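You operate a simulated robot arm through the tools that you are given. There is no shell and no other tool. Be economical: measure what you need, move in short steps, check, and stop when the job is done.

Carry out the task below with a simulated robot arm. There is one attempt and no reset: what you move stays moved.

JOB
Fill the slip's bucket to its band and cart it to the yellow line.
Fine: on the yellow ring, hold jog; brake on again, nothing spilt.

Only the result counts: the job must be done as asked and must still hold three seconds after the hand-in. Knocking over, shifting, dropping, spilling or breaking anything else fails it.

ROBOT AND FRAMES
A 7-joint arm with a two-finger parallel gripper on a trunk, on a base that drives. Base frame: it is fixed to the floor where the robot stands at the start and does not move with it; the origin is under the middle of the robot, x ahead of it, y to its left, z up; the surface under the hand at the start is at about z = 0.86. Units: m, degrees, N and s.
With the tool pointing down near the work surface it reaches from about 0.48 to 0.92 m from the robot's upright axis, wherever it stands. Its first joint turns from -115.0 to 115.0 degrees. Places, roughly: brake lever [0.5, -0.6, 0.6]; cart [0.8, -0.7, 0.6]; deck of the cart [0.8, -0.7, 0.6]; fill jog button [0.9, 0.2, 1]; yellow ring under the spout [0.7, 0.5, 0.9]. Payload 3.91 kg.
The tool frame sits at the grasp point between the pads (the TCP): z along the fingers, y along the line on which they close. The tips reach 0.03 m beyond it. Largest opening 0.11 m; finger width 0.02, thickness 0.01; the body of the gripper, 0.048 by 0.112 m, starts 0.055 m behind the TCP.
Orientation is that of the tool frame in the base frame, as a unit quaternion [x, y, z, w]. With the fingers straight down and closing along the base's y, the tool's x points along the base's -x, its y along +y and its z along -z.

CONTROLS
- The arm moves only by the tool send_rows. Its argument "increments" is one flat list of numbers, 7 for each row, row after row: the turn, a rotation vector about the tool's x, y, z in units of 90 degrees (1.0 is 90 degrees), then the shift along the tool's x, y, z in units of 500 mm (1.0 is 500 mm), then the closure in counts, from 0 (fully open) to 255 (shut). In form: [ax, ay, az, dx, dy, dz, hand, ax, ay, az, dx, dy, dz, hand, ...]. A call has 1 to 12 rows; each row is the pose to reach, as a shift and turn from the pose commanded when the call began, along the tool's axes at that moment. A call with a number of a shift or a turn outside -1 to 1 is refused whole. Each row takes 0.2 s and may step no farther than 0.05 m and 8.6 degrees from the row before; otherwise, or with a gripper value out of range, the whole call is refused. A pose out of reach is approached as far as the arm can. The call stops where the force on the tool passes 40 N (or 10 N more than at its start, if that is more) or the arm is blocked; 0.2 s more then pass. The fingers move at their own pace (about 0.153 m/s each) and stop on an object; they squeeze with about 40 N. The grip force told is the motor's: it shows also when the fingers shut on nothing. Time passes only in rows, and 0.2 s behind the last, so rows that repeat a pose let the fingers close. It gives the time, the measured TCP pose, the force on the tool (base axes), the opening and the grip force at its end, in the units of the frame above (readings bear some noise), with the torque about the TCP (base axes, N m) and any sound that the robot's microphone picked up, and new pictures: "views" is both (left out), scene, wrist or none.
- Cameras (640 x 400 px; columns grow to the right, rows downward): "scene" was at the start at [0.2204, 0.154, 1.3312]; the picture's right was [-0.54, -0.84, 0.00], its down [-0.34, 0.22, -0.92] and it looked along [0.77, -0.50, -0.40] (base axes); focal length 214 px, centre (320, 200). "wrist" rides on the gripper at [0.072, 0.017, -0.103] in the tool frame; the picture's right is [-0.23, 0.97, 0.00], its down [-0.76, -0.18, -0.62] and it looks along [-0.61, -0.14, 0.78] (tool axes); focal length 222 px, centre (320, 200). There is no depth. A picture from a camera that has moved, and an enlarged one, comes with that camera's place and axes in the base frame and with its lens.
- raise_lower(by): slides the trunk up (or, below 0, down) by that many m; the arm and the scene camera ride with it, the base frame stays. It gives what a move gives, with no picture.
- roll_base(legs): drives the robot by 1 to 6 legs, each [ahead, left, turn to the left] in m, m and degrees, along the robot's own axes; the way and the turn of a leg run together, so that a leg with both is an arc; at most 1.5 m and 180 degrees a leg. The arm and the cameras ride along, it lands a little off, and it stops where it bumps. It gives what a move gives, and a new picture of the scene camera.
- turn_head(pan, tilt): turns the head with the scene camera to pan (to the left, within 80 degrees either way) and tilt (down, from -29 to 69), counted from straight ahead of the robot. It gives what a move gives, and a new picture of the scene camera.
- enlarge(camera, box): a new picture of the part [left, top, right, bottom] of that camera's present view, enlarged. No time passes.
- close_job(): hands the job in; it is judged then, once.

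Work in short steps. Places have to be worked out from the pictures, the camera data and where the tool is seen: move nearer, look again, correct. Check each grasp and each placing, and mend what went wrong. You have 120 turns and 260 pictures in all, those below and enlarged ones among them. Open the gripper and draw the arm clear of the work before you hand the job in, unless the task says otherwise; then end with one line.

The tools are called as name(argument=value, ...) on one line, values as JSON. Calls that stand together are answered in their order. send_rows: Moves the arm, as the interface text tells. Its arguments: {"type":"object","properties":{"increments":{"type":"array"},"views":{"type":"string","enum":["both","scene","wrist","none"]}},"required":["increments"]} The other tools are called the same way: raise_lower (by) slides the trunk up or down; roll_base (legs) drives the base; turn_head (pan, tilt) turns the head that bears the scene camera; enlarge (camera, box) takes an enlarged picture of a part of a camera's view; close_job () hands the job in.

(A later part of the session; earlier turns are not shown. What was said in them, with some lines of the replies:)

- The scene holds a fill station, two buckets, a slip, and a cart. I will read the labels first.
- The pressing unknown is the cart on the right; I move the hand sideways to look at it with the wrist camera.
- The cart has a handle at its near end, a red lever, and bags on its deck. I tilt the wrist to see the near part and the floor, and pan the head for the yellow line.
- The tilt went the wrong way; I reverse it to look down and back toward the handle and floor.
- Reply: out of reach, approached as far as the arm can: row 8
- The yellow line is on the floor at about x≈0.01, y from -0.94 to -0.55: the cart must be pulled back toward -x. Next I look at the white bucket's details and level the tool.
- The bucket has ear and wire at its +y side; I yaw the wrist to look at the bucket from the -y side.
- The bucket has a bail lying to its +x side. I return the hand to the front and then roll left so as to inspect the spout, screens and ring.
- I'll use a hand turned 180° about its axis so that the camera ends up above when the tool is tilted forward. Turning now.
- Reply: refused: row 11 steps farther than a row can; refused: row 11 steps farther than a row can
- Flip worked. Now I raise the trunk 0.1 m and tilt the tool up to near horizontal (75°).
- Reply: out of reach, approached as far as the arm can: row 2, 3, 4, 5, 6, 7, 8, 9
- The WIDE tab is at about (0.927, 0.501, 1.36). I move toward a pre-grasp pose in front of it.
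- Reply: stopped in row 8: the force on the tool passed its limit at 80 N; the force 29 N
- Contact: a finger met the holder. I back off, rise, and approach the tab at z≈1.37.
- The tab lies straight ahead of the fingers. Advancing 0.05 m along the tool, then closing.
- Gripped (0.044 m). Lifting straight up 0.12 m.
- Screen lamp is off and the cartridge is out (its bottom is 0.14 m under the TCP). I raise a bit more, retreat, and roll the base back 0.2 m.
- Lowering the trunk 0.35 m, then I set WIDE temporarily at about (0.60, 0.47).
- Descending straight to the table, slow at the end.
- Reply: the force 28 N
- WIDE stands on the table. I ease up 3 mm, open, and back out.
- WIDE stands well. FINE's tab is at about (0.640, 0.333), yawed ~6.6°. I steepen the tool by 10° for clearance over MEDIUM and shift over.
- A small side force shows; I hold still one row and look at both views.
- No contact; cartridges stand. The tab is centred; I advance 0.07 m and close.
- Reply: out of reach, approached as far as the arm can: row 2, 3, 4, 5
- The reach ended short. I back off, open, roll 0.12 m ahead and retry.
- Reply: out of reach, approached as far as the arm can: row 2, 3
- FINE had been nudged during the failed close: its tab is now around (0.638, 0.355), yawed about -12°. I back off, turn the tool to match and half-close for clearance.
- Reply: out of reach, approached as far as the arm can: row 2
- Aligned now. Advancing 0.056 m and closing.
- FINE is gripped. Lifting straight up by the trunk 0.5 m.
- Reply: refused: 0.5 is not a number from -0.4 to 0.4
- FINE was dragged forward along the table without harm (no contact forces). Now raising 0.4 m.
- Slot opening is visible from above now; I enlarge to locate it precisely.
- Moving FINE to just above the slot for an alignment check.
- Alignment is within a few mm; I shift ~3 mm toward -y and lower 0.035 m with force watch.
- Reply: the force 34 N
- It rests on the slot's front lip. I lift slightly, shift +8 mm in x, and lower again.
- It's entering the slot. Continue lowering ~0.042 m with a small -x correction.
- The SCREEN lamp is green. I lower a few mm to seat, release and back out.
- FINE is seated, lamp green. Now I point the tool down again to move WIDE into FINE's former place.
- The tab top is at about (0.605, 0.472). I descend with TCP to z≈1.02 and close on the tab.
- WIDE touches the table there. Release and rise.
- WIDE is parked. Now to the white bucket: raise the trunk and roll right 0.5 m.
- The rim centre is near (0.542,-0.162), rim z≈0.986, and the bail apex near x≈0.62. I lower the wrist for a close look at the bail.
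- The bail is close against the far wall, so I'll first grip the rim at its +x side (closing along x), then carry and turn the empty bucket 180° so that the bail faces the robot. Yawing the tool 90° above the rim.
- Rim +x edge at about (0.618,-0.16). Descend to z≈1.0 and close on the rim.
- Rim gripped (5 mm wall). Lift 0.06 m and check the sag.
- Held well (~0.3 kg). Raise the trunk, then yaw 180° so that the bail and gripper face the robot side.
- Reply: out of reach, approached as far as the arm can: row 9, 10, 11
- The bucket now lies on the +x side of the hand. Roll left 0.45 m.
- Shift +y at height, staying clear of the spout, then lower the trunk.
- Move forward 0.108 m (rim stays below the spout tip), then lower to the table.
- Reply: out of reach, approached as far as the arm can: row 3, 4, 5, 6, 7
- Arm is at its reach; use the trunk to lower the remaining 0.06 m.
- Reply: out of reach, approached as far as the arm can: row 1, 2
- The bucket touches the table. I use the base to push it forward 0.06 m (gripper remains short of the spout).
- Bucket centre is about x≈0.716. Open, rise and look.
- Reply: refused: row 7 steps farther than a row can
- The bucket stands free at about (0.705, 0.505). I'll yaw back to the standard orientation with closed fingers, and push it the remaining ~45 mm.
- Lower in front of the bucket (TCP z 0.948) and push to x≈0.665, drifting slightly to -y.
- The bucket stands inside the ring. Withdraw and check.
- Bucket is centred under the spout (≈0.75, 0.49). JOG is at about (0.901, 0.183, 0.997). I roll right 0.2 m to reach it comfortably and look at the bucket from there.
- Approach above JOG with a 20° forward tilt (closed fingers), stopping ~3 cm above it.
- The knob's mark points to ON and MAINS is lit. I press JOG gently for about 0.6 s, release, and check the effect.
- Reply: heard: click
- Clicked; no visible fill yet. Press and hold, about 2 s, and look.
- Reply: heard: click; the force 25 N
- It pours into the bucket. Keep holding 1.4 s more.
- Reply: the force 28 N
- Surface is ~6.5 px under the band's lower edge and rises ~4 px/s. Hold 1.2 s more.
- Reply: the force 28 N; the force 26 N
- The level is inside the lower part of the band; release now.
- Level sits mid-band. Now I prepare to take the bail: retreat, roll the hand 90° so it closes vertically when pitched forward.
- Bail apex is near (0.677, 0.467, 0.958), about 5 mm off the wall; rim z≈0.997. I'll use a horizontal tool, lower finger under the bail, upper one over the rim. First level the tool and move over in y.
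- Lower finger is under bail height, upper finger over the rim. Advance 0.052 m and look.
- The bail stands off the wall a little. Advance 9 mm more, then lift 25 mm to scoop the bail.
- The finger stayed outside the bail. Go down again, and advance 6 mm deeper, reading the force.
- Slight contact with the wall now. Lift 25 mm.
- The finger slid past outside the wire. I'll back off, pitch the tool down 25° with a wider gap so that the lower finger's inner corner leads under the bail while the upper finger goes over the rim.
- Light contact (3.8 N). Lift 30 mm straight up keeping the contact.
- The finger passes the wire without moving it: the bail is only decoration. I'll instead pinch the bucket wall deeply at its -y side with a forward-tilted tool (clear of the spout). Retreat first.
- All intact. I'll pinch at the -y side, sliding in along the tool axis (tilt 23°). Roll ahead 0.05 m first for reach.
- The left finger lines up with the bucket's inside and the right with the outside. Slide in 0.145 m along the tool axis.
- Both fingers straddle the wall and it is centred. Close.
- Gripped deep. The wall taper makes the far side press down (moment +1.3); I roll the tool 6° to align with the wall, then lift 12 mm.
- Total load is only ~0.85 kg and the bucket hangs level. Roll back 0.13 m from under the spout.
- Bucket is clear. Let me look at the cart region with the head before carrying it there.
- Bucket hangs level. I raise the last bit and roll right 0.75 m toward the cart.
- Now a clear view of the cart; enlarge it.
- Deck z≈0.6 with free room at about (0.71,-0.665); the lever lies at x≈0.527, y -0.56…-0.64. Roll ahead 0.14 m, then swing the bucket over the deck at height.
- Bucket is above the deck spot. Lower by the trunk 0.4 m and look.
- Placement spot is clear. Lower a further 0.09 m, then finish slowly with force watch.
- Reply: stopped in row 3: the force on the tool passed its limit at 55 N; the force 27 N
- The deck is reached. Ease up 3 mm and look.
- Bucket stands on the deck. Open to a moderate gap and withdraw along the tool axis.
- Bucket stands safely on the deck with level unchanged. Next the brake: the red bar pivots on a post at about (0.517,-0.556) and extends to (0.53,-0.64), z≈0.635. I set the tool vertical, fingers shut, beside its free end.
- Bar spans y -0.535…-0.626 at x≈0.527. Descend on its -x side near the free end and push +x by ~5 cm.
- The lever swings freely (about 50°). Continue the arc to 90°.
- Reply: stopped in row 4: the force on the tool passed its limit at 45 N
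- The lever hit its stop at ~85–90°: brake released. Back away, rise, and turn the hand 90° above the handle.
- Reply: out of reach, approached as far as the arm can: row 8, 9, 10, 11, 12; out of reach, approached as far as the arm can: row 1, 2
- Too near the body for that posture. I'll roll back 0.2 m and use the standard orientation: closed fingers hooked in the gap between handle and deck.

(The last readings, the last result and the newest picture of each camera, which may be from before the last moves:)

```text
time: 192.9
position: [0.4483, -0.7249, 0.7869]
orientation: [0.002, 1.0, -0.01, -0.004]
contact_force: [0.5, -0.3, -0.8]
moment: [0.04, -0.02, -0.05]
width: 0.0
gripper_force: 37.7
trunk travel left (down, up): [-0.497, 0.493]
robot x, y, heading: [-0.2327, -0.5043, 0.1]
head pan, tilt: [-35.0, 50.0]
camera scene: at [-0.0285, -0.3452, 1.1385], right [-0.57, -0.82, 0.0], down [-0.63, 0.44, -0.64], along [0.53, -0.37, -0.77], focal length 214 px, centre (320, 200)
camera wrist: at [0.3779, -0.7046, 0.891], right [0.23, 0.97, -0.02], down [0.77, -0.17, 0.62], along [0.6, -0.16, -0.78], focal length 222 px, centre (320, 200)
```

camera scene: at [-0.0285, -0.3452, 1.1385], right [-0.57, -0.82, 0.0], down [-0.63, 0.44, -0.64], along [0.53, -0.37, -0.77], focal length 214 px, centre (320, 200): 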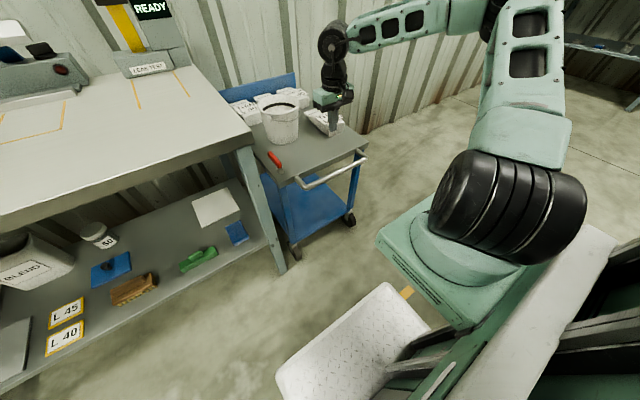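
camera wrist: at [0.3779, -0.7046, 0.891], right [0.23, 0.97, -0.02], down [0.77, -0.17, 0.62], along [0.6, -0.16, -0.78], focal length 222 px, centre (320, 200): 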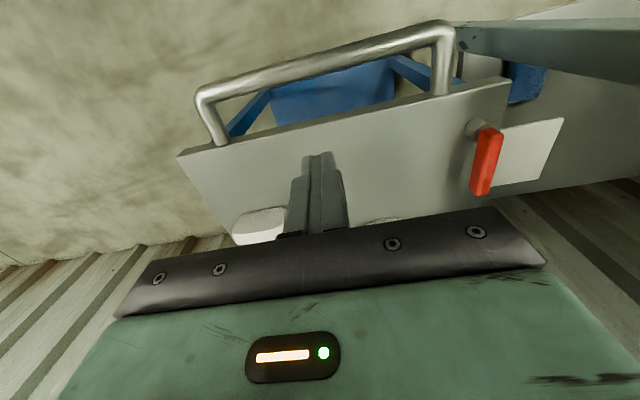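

The gap between handle (x≈0.411) and deck edge (x≈0.479) is right below the fingers. Descend into it.

send_rows(increments=[0, 0, 0, 0, 0, 0.09, 255, 0, 0, 0, 0, 0, 0.18, 255, 0, 0, 0, 0, 0, 0.27, 255, 0, 0, 0, 0, 0, 0.35, 255, 0, 0, 0, 0, 0, 0.39, 255], views="both")

```text
time: 194.1
position: [0.449, -0.7312, 0.5956]
orientation: [0.001, 1.0, -0.009, -0.004]
contact_force: [0.2, -0.1, 0.4]
moment: [-0.04, 0.03, -0.03]
width: 0.0
gripper_force: 37.9
trunk travel left (down, up): [-0.497, 0.493]
robot x, y, heading: [-0.2371, -0.5073, 0.0]
head pan, tilt: [-35.0, 50.0]
camera scene: at [-0.0285, -0.3452, 1.1386], right [-0.57, -0.82, 0.0], down [-0.63, 0.44, -0.64], along [0.53, -0.37, -0.77], focal length 214 px, centre (320, 200)
camera wrist: at [0.3771, -0.7101, 0.6991], right [0.23, 0.97, -0.02], down [0.77, -0.17, 0.62], along [0.6, -0.16, -0.78], focal length 222 px, centre (320, 200)
```

scene: 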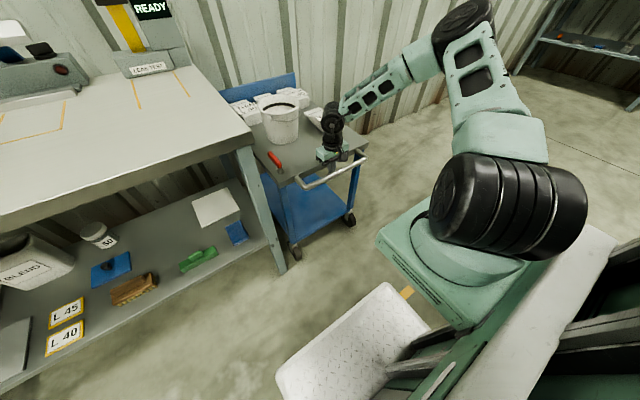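
wrist: 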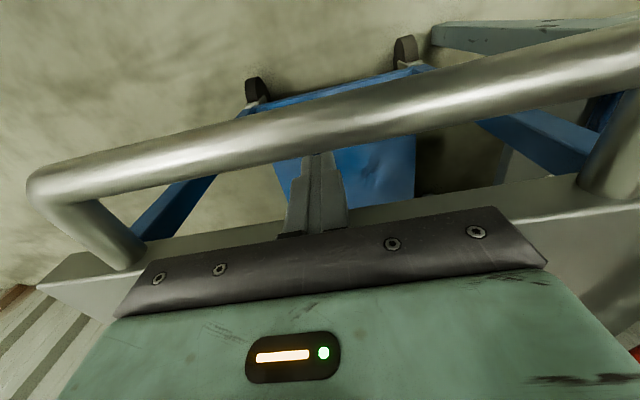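

Hooked. Test pull: roll back 0.08 m.

roll_base(legs=[[-0.08, 0, 0]])

```text
time: 195.1
position: [0.3659, -0.7294, 0.595]
orientation: [0.003, 1.0, -0.009, -0.005]
contact_force: [0.5, 0.8, 0.1]
moment: [0.0, 0.03, 0.0]
width: 0.0
gripper_force: 38.2
trunk travel left (down, up): [-0.497, 0.493]
robot x, y, heading: [-0.3137, -0.5011, 0.3]
head pan, tilt: [-35.0, 50.0]
camera scene: at [-0.1097, -0.3435, 1.1384], right [-0.57, -0.82, 0.0], down [-0.63, 0.44, -0.64], along [0.53, -0.37, -0.77], focal length 214 px, centre (320, 200)
```

scene: 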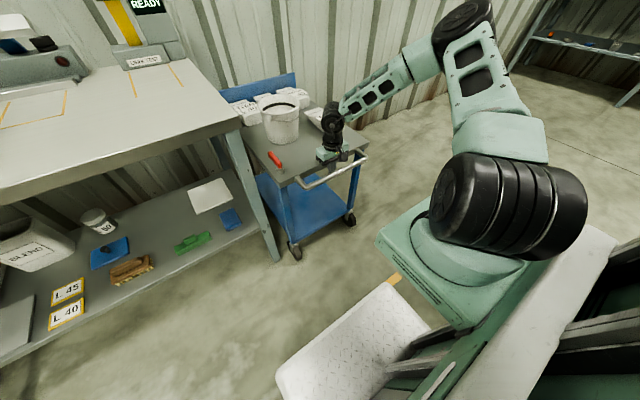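

The cart follows. Pull on another 0.28 m in gentle legs.

roll_base(legs=[[-0.14, 0, 0], [-0.14, 0, 0]])

send_rows(increments=[0, 0, 0, 0, 0, 0, 255], views="wrist")

```text
time: 196.0
position: [0.3447, -0.7286, 0.5969]
orientation: [0.001, 1.0, -0.008, 0.003]
contact_force: [-0.3, 0.8, -0.4]
moment: [0.02, 0.02, 0.0]
width: 0.0001
gripper_force: 38.2
trunk travel left (down, up): [-0.497, 0.493]
robot x, y, heading: [-0.3412, -0.5016, 0.2]
head pan, tilt: [-35.0, 50.0]
stopped in leg 1: the force on the tool passed its limit at 43 N (the readings are from after the stop); the commanded pose is now the measured one
camera scene: at [-0.1365, -0.3435, 1.1384], right [-0.57, -0.82, 0.0], down [-0.63, 0.44, -0.64], along [0.53, -0.37, -0.77], focal length 214 px, centre (320, 200)
```

scene: 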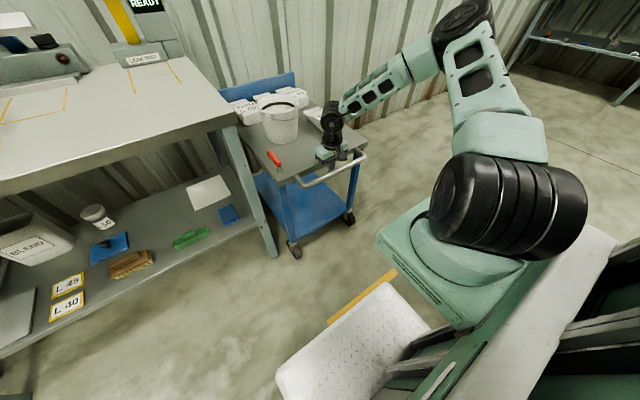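

```text
time: 196.4
position: [0.3448, -0.73, 0.5952]
orientation: [0.001, 1.0, -0.008, 0.004]
contact_force: [-0.3, 0.5, 0.2]
moment: [-0.04, 0.02, 0.01]
width: 0.0
gripper_force: 37.6
trunk travel left (down, up): [-0.497, 0.493]
robot x, y, heading: [-0.3415, -0.5058, 0.0]
head pan, tilt: [-35.0, 50.0]
camera wrist: at [0.2717, -0.7094, 0.6994], right [0.23, 0.97, -0.02], down [0.76, -0.17, 0.63], along [0.61, -0.16, -0.77], focal length 222 px, centre (320, 200)
```

wrist: 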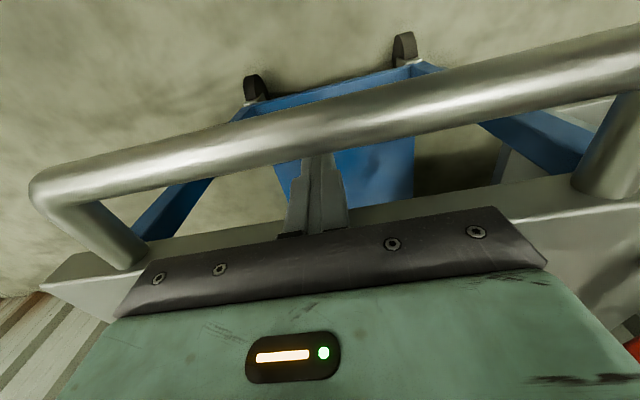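

A longer leg accelerates too sharply; I'll use shorter legs. First check the bucket.

enlarge(camera="scene", box=[210, 70, 390, 200])

roll_base(legs=[[-0.05, 0, 0], [-0.05, 0, 0]])

```text
3.08 times, centred on (300, 135) of scene
camera zoom: at [-0.1365, -0.3435, 1.1384], right [-0.57, -0.82, 0.0], down [-0.63, 0.44, -0.64], along [0.53, -0.37, -0.77], focal length 660 px, centre (382, 400)
```

zoom: 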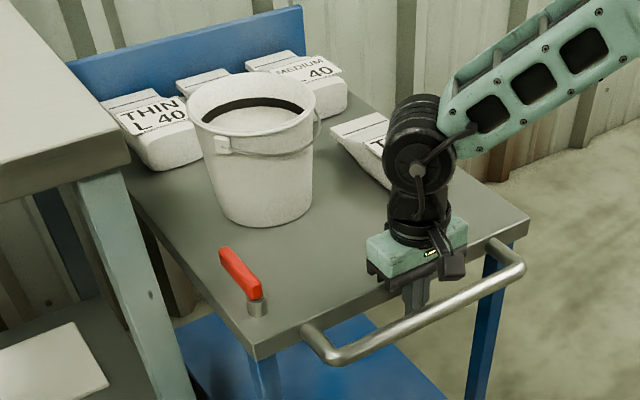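

```text
time: 197.8
position: [0.2428, -0.7298, 0.5957]
orientation: [0.002, 1.0, -0.009, 0.003]
contact_force: [-0.3, 0.3, 0.1]
moment: [0.02, -0.02, -0.02]
width: 0.0001
gripper_force: 37.8
trunk travel left (down, up): [-0.497, 0.493]
robot x, y, heading: [-0.4453, -0.5025, 0.3]
head pan, tilt: [-35.0, 50.0]
camera scene: at [-0.2374, -0.3438, 1.1384], right [-0.57, -0.82, 0.0], down [-0.63, 0.44, -0.64], along [0.53, -0.37, -0.77], focal length 214 px, centre (320, 200)
```

scene: 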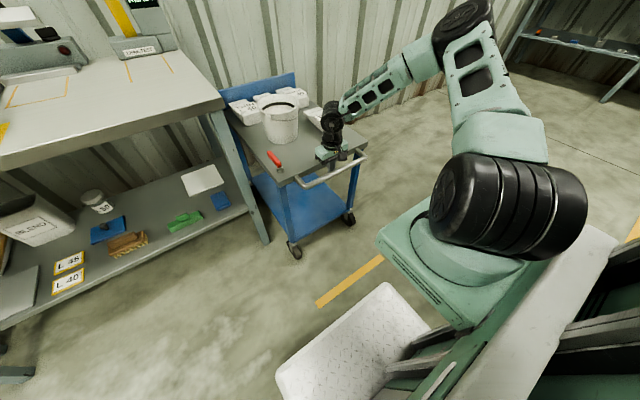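

Works smoothly, load intact. Four more short legs (0.2 m).

roll_base(legs=[[-0.05, 0, 0], [-0.05, 0, 0], [-0.05, 0, 0], [-0.05, 0, 0]])

enlarge(camera="scene", box=[220, 80, 420, 270])

```text
time: 200.4
position: [0.0426, -0.7291, 0.5965]
orientation: [0.0, 1.0, -0.009, 0.002]
contact_force: [-0.1, 0.3, -0.5]
moment: [-0.01, -0.02, -0.04]
width: 0.0
gripper_force: 37.0
trunk travel left (down, up): [-0.497, 0.493]
robot x, y, heading: [-0.6457, -0.5046, 0.2]
head pan, tilt: [-35.0, 50.0]
camera scene: at [-0.4393, -0.3436, 1.1384], right [-0.57, -0.82, 0.0], down [-0.63, 0.44, -0.64], along [0.53, -0.37, -0.77], focal length 214 px, centre (320, 200)
```

scene: 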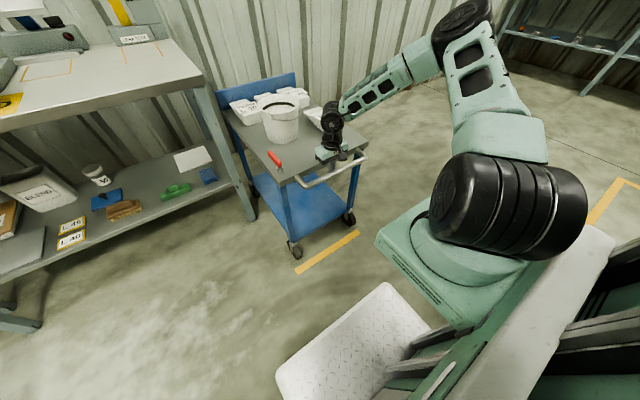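

```text
2.11 times, centred on (320, 175) of scene
camera zoom: at [-0.4393, -0.3436, 1.1384], right [-0.57, -0.82, 0.0], down [-0.63, 0.44, -0.64], along [0.53, -0.37, -0.77], focal length 452 px, centre (320, 253)
```

zoom: 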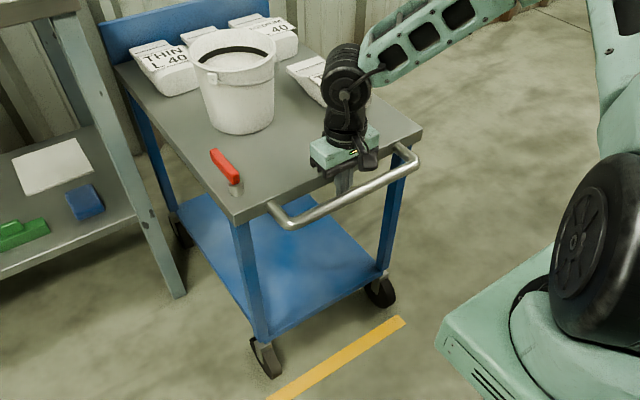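

The front wheels and deck edge are ~8 cm short of the line. Two more small legs: 0.05 and 0.02 m.

roll_base(legs=[[-0.05, 0, 0], [-0.02, 0, 0]])

enlarge(camera="scene", box=[220, 80, 420, 270])

```text
time: 201.8
position: [-0.0187, -0.7292, 0.5979]
orientation: [-0.001, 1.0, -0.008, 0.012]
contact_force: [0.2, 0.8, -0.7]
moment: [0.02, -0.02, 0.01]
width: 0.0
gripper_force: 37.8
trunk travel left (down, up): [-0.497, 0.493]
robot x, y, heading: [-0.708, -0.5056, 0.3]
head pan, tilt: [-35.0, 50.0]
stopped in leg 2: the force on the tool passed its limit at 55 N (the readings are from after the stop); the commanded pose is now the measured one
camera scene: at [-0.5057, -0.3439, 1.1384], right [-0.57, -0.82, 0.0], down [-0.63, 0.44, -0.64], along [0.53, -0.37, -0.77], focal length 214 px, centre (320, 200)
```

scene: 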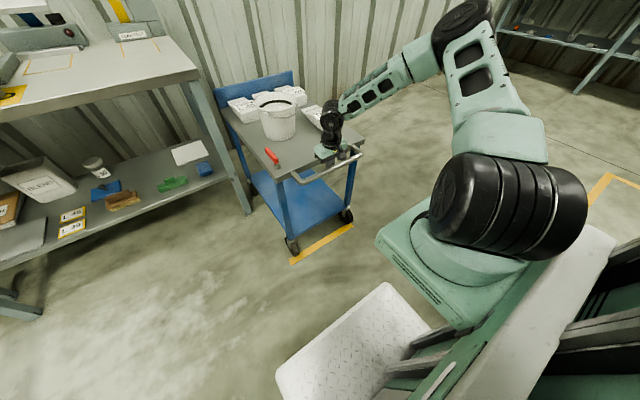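

```text
2.11 times, centred on (320, 175) of scene
camera zoom: at [-0.5057, -0.3439, 1.1384], right [-0.57, -0.82, 0.0], down [-0.63, 0.44, -0.64], along [0.53, -0.37, -0.77], focal length 452 px, centre (320, 253)
```

zoom: 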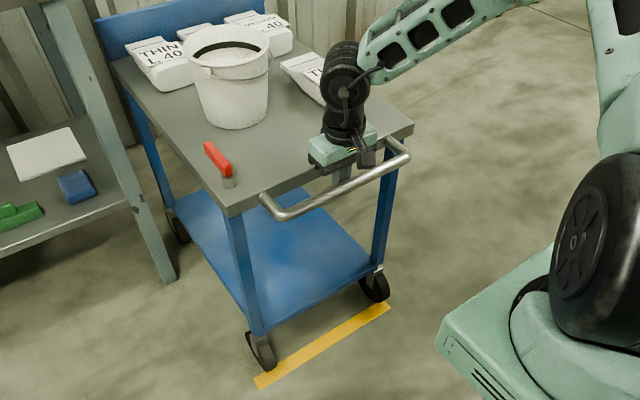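

The deck edge is ~2 cm short of the line's middle. I nudge slowly with the arm 2 cm and see whether it moves.

send_rows(increments=[0, 0, 0, 0.01, 0, 0, 255, 0, 0, 0, 0.02, 0, 0, 255, 0, 0, 0, 0.03, 0, 0, 255, 0, 0, 0, 0.04, 0, 0, 255, 0, 0, 0, 0.05, 0, 0, 255], views="wrist")

enlarge(camera="scene", box=[220, 80, 420, 270])

```text
time: 202.3
position: [-0.0178, -0.7291, 0.5995]
orientation: [0.0, 1.0, -0.008, 0.019]
contact_force: [6.4, -0.4, -1.9]
moment: [-0.01, 0.01, -0.04]
width: 0.0002
gripper_force: 37.8
trunk travel left (down, up): [-0.497, 0.493]
robot x, y, heading: [-0.7085, -0.5057, 0.4]
head pan, tilt: [-35.0, 50.0]
stopped in row 2: the force on the tool passed its limit at 46 N (the readings are from after the stop); the commanded pose is now the measured one
camera wrist: at [-0.0938, -0.709, 0.7009], right [0.23, 0.97, -0.01], down [0.74, -0.17, 0.65], along [0.64, -0.15, -0.76], focal length 222 px, centre (320, 200)
```

wrist: 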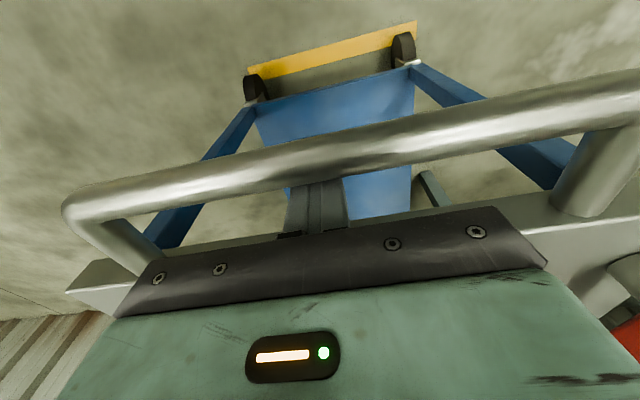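

```text
2.11 times, centred on (320, 175) of scene
camera zoom: at [-0.505, -0.3439, 1.1384], right [-0.57, -0.82, 0.0], down [-0.63, 0.44, -0.64], along [0.53, -0.37, -0.77], focal length 452 px, centre (320, 253)
```

zoom: 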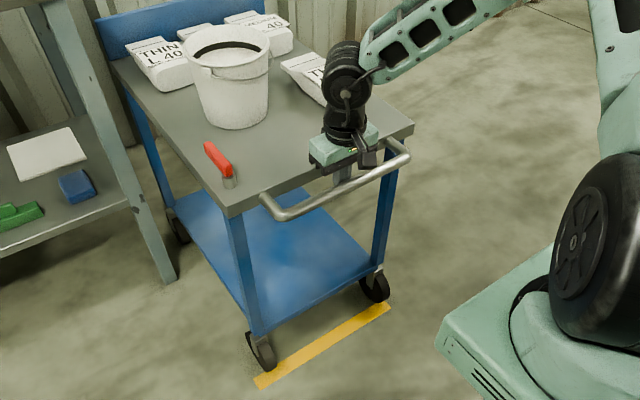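

It is at its end stop with the front wheels on the line. Unhook: shift 12 mm into the gap, rise, and move to the lever's +y side.

send_rows(increments=[0, -0.02, 0, -0.024, 0, 0, 255, 0, -0.02, 0, -0.024, 0, -0.09, 255, 0, -0.02, 0, -0.024, 0, -0.18, 255, 0, -0.02, 0, -0.024, 0, -0.27, 255, 0, -0.02, 0, -0.024, 0, -0.35, 255, 0, -0.02, 0, -0.1, 0.05, -0.36, 255, 0, -0.02, 0, -0.16, 0.12, -0.36, 255, 0, -0.02, 0, -0.2, 0.2, -0.36, 255, 0, -0.02, 0, -0.24, 0.28, -0.36, 255, 0, -0.02, 0, -0.28, 0.36, -0.36, 255, 0, -0.02, 0, -0.31, 0.43, -0.36, 255], views="both")

enlarge(camera="scene", box=[220, 80, 420, 270])

```text
time: 204.7
position: [0.1341, -0.5086, 0.7808]
orientation: [0.001, 0.999, -0.008, 0.034]
contact_force: [-0.3, 0.0, 0.0]
moment: [0.01, 0.0, 0.0]
width: 0.0
gripper_force: 37.4
trunk travel left (down, up): [-0.497, 0.493]
robot x, y, heading: [-0.7138, -0.5068, 0.2]
head pan, tilt: [-35.0, 50.0]
camera scene: at [-0.5053, -0.3442, 1.1384], right [-0.57, -0.82, 0.0], down [-0.63, 0.44, -0.64], along [0.53, -0.37, -0.77], focal length 214 px, centre (320, 200)
camera wrist: at [0.0553, -0.4888, 0.8801], right [0.23, 0.97, 0.0], down [0.72, -0.17, 0.68], along [0.66, -0.15, -0.74], focal length 222 px, centre (320, 200)
```

scene: 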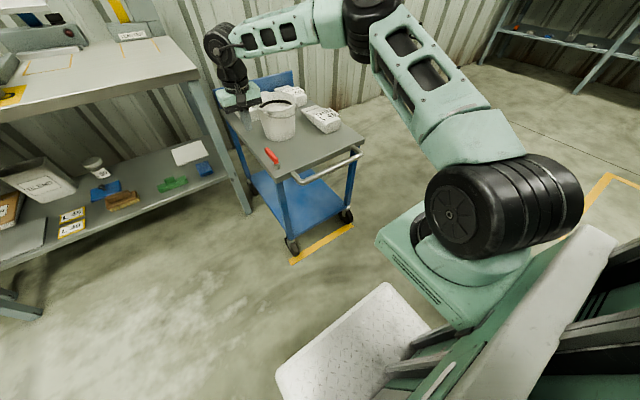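
wrist: 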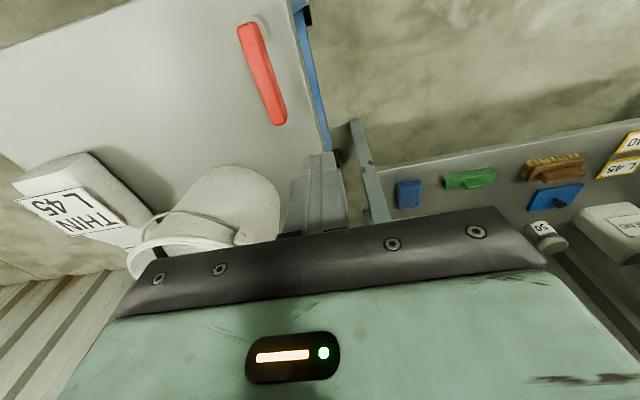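

```text
2.11 times, centred on (320, 175) of scene
camera zoom: at [-0.5053, -0.3442, 1.1384], right [-0.57, -0.82, 0.0], down [-0.63, 0.44, -0.64], along [0.53, -0.37, -0.77], focal length 452 px, centre (320, 253)
```

zoom: 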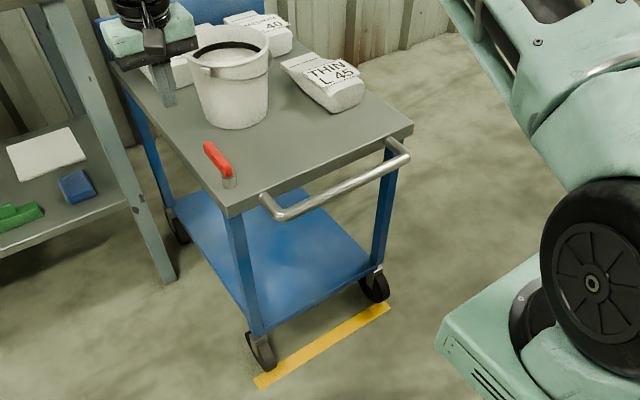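

Lever bar now lies from (0.062,-0.55) to (0.145,-0.555). Descend on its +y side and sweep it back to the brake-on direction.

send_rows(increments=[0, 0, 0, 0, 0, 0.09, 255, 0, 0, 0, 0, 0, 0.18, 255, 0, 0, 0, 0, 0, 0.252, 255, 0, 0, 0, 0, -0.043, 0.252, 255, 0, 0, 0, -0.002, -0.115, 0.252, 255, 0, 0, 0, 0.01, -0.148, 0.252, 255, 0, 0, 0, 0.032, -0.177, 0.252, 255, 0, 0, 0, 0.06, -0.2, 0.252, 255, 0, 0, 0, 0.092, -0.215, 0.252, 255, 0, 0, 0, 0.116, -0.22, 0.252, 255], views="wrist")

enlarge(camera="scene", box=[220, 80, 420, 270])

```text
time: 206.9
position: [0.0821, -0.6233, 0.6534]
orientation: [-0.001, 0.999, -0.007, 0.036]
contact_force: [19.6, 5.2, -1.8]
moment: [-0.08, 0.21, -0.28]
width: 0.0003
gripper_force: 37.5
trunk travel left (down, up): [-0.497, 0.493]
robot x, y, heading: [-0.7097, -0.5076, 0.4]
head pan, tilt: [-35.0, 50.0]
camera wrist: at [0.0035, -0.6032, 0.7518], right [0.23, 0.97, 0.0], down [0.71, -0.17, 0.68], along [0.66, -0.15, -0.73], focal length 222 px, centre (320, 200)
```

wrist: 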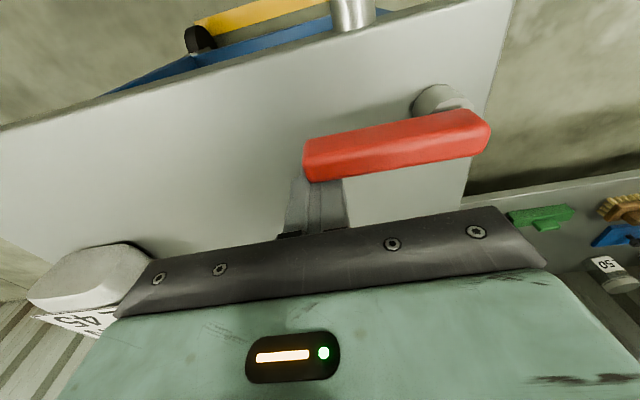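

```text
2.11 times, centred on (320, 175) of scene
camera zoom: at [-0.5045, -0.3436, 1.1382], right [-0.57, -0.82, 0.0], down [-0.63, 0.44, -0.64], along [0.53, -0.37, -0.77], focal length 452 px, centre (320, 253)
5 turns are left
```

zoom: 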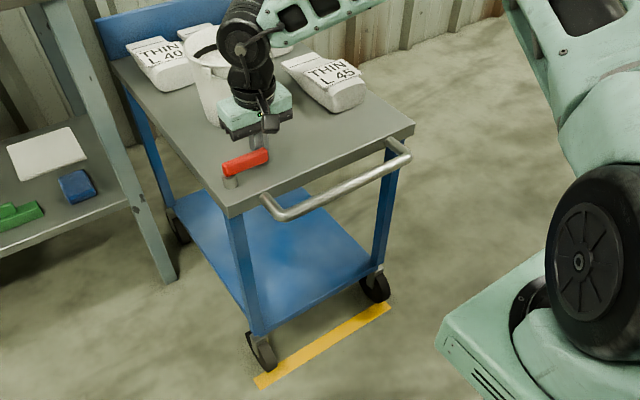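

Brake lever is back at its on stop (20 N against it). Back off +x a bit, then rise clear and open the gripper.

send_rows(increments=[0, 0, 0, -0.03, 0, 0, 255, 0, 0, 0, -0.03, 0, -0.08, 255, 0, 0, 0, -0.03, 0, -0.17, 255, 0, 0, 0, -0.03, 0, -0.26, 255, 0, 0, 0, -0.03, 0, -0.35, 255, 0, 0, 0, 0.04, 0, -0.41, 200, 0, 0, 0, 0.12, 0, -0.43, 100, 0, 0, 0, 0.21, 0, -0.43, 0, 0, 0, 0, 0.3, 0, -0.43, 0, 0, 0, 0, 0.38, 0, -0.43, 0], views="scene")

enlarge(camera="scene", box=[220, 80, 420, 270])

```text
time: 209.1
position: [-0.1205, -0.619, 0.8549]
orientation: [0.0, 0.999, -0.008, 0.033]
contact_force: [0.6, -0.4, 0.1]
moment: [0.0, 0.03, -0.01]
width: 0.11
gripper_force: 0.1
trunk travel left (down, up): [-0.497, 0.493]
robot x, y, heading: [-0.7107, -0.5093, 0.3]
head pan, tilt: [-35.0, 50.0]
camera scene: at [-0.5052, -0.3438, 1.1383], right [-0.57, -0.82, 0.0], down [-0.63, 0.44, -0.64], along [0.53, -0.37, -0.77], focal length 214 px, centre (320, 200)
```

scene: 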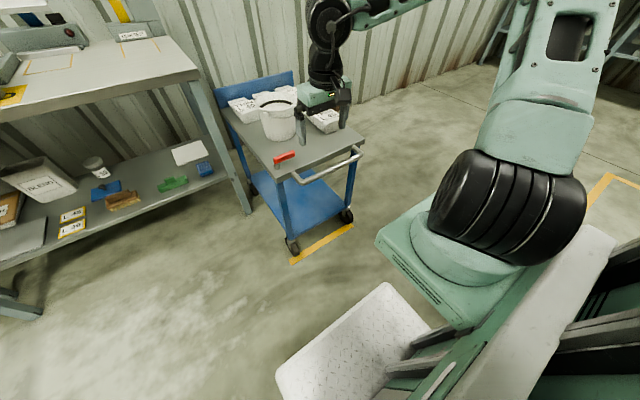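

```text
2.11 times, centred on (320, 175) of scene
camera zoom: at [-0.5052, -0.3438, 1.1383], right [-0.57, -0.82, 0.0], down [-0.63, 0.44, -0.64], along [0.53, -0.37, -0.77], focal length 452 px, centre (320, 253)
4 turns are left
```

zoom: 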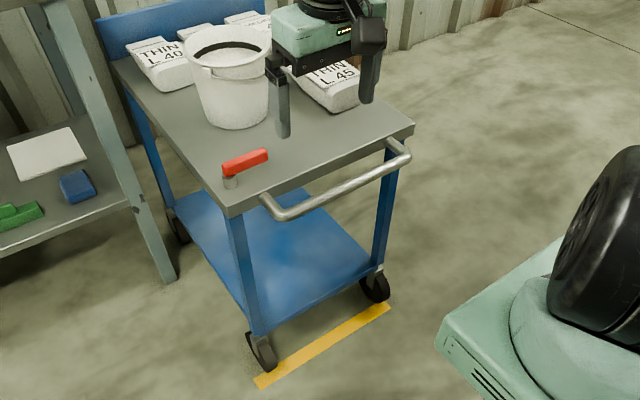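

Brake lever is in its on position, the cart is at the line, the bucket stands filled to mid-band, and the hand is open and clear. Handing in.

close_job()

```text
The job is handed in.
```

The white bucket is filled through the FINE screen to the middle of its band. It stands on the cart at the yellow line with the brake back on, and I saw no spills.
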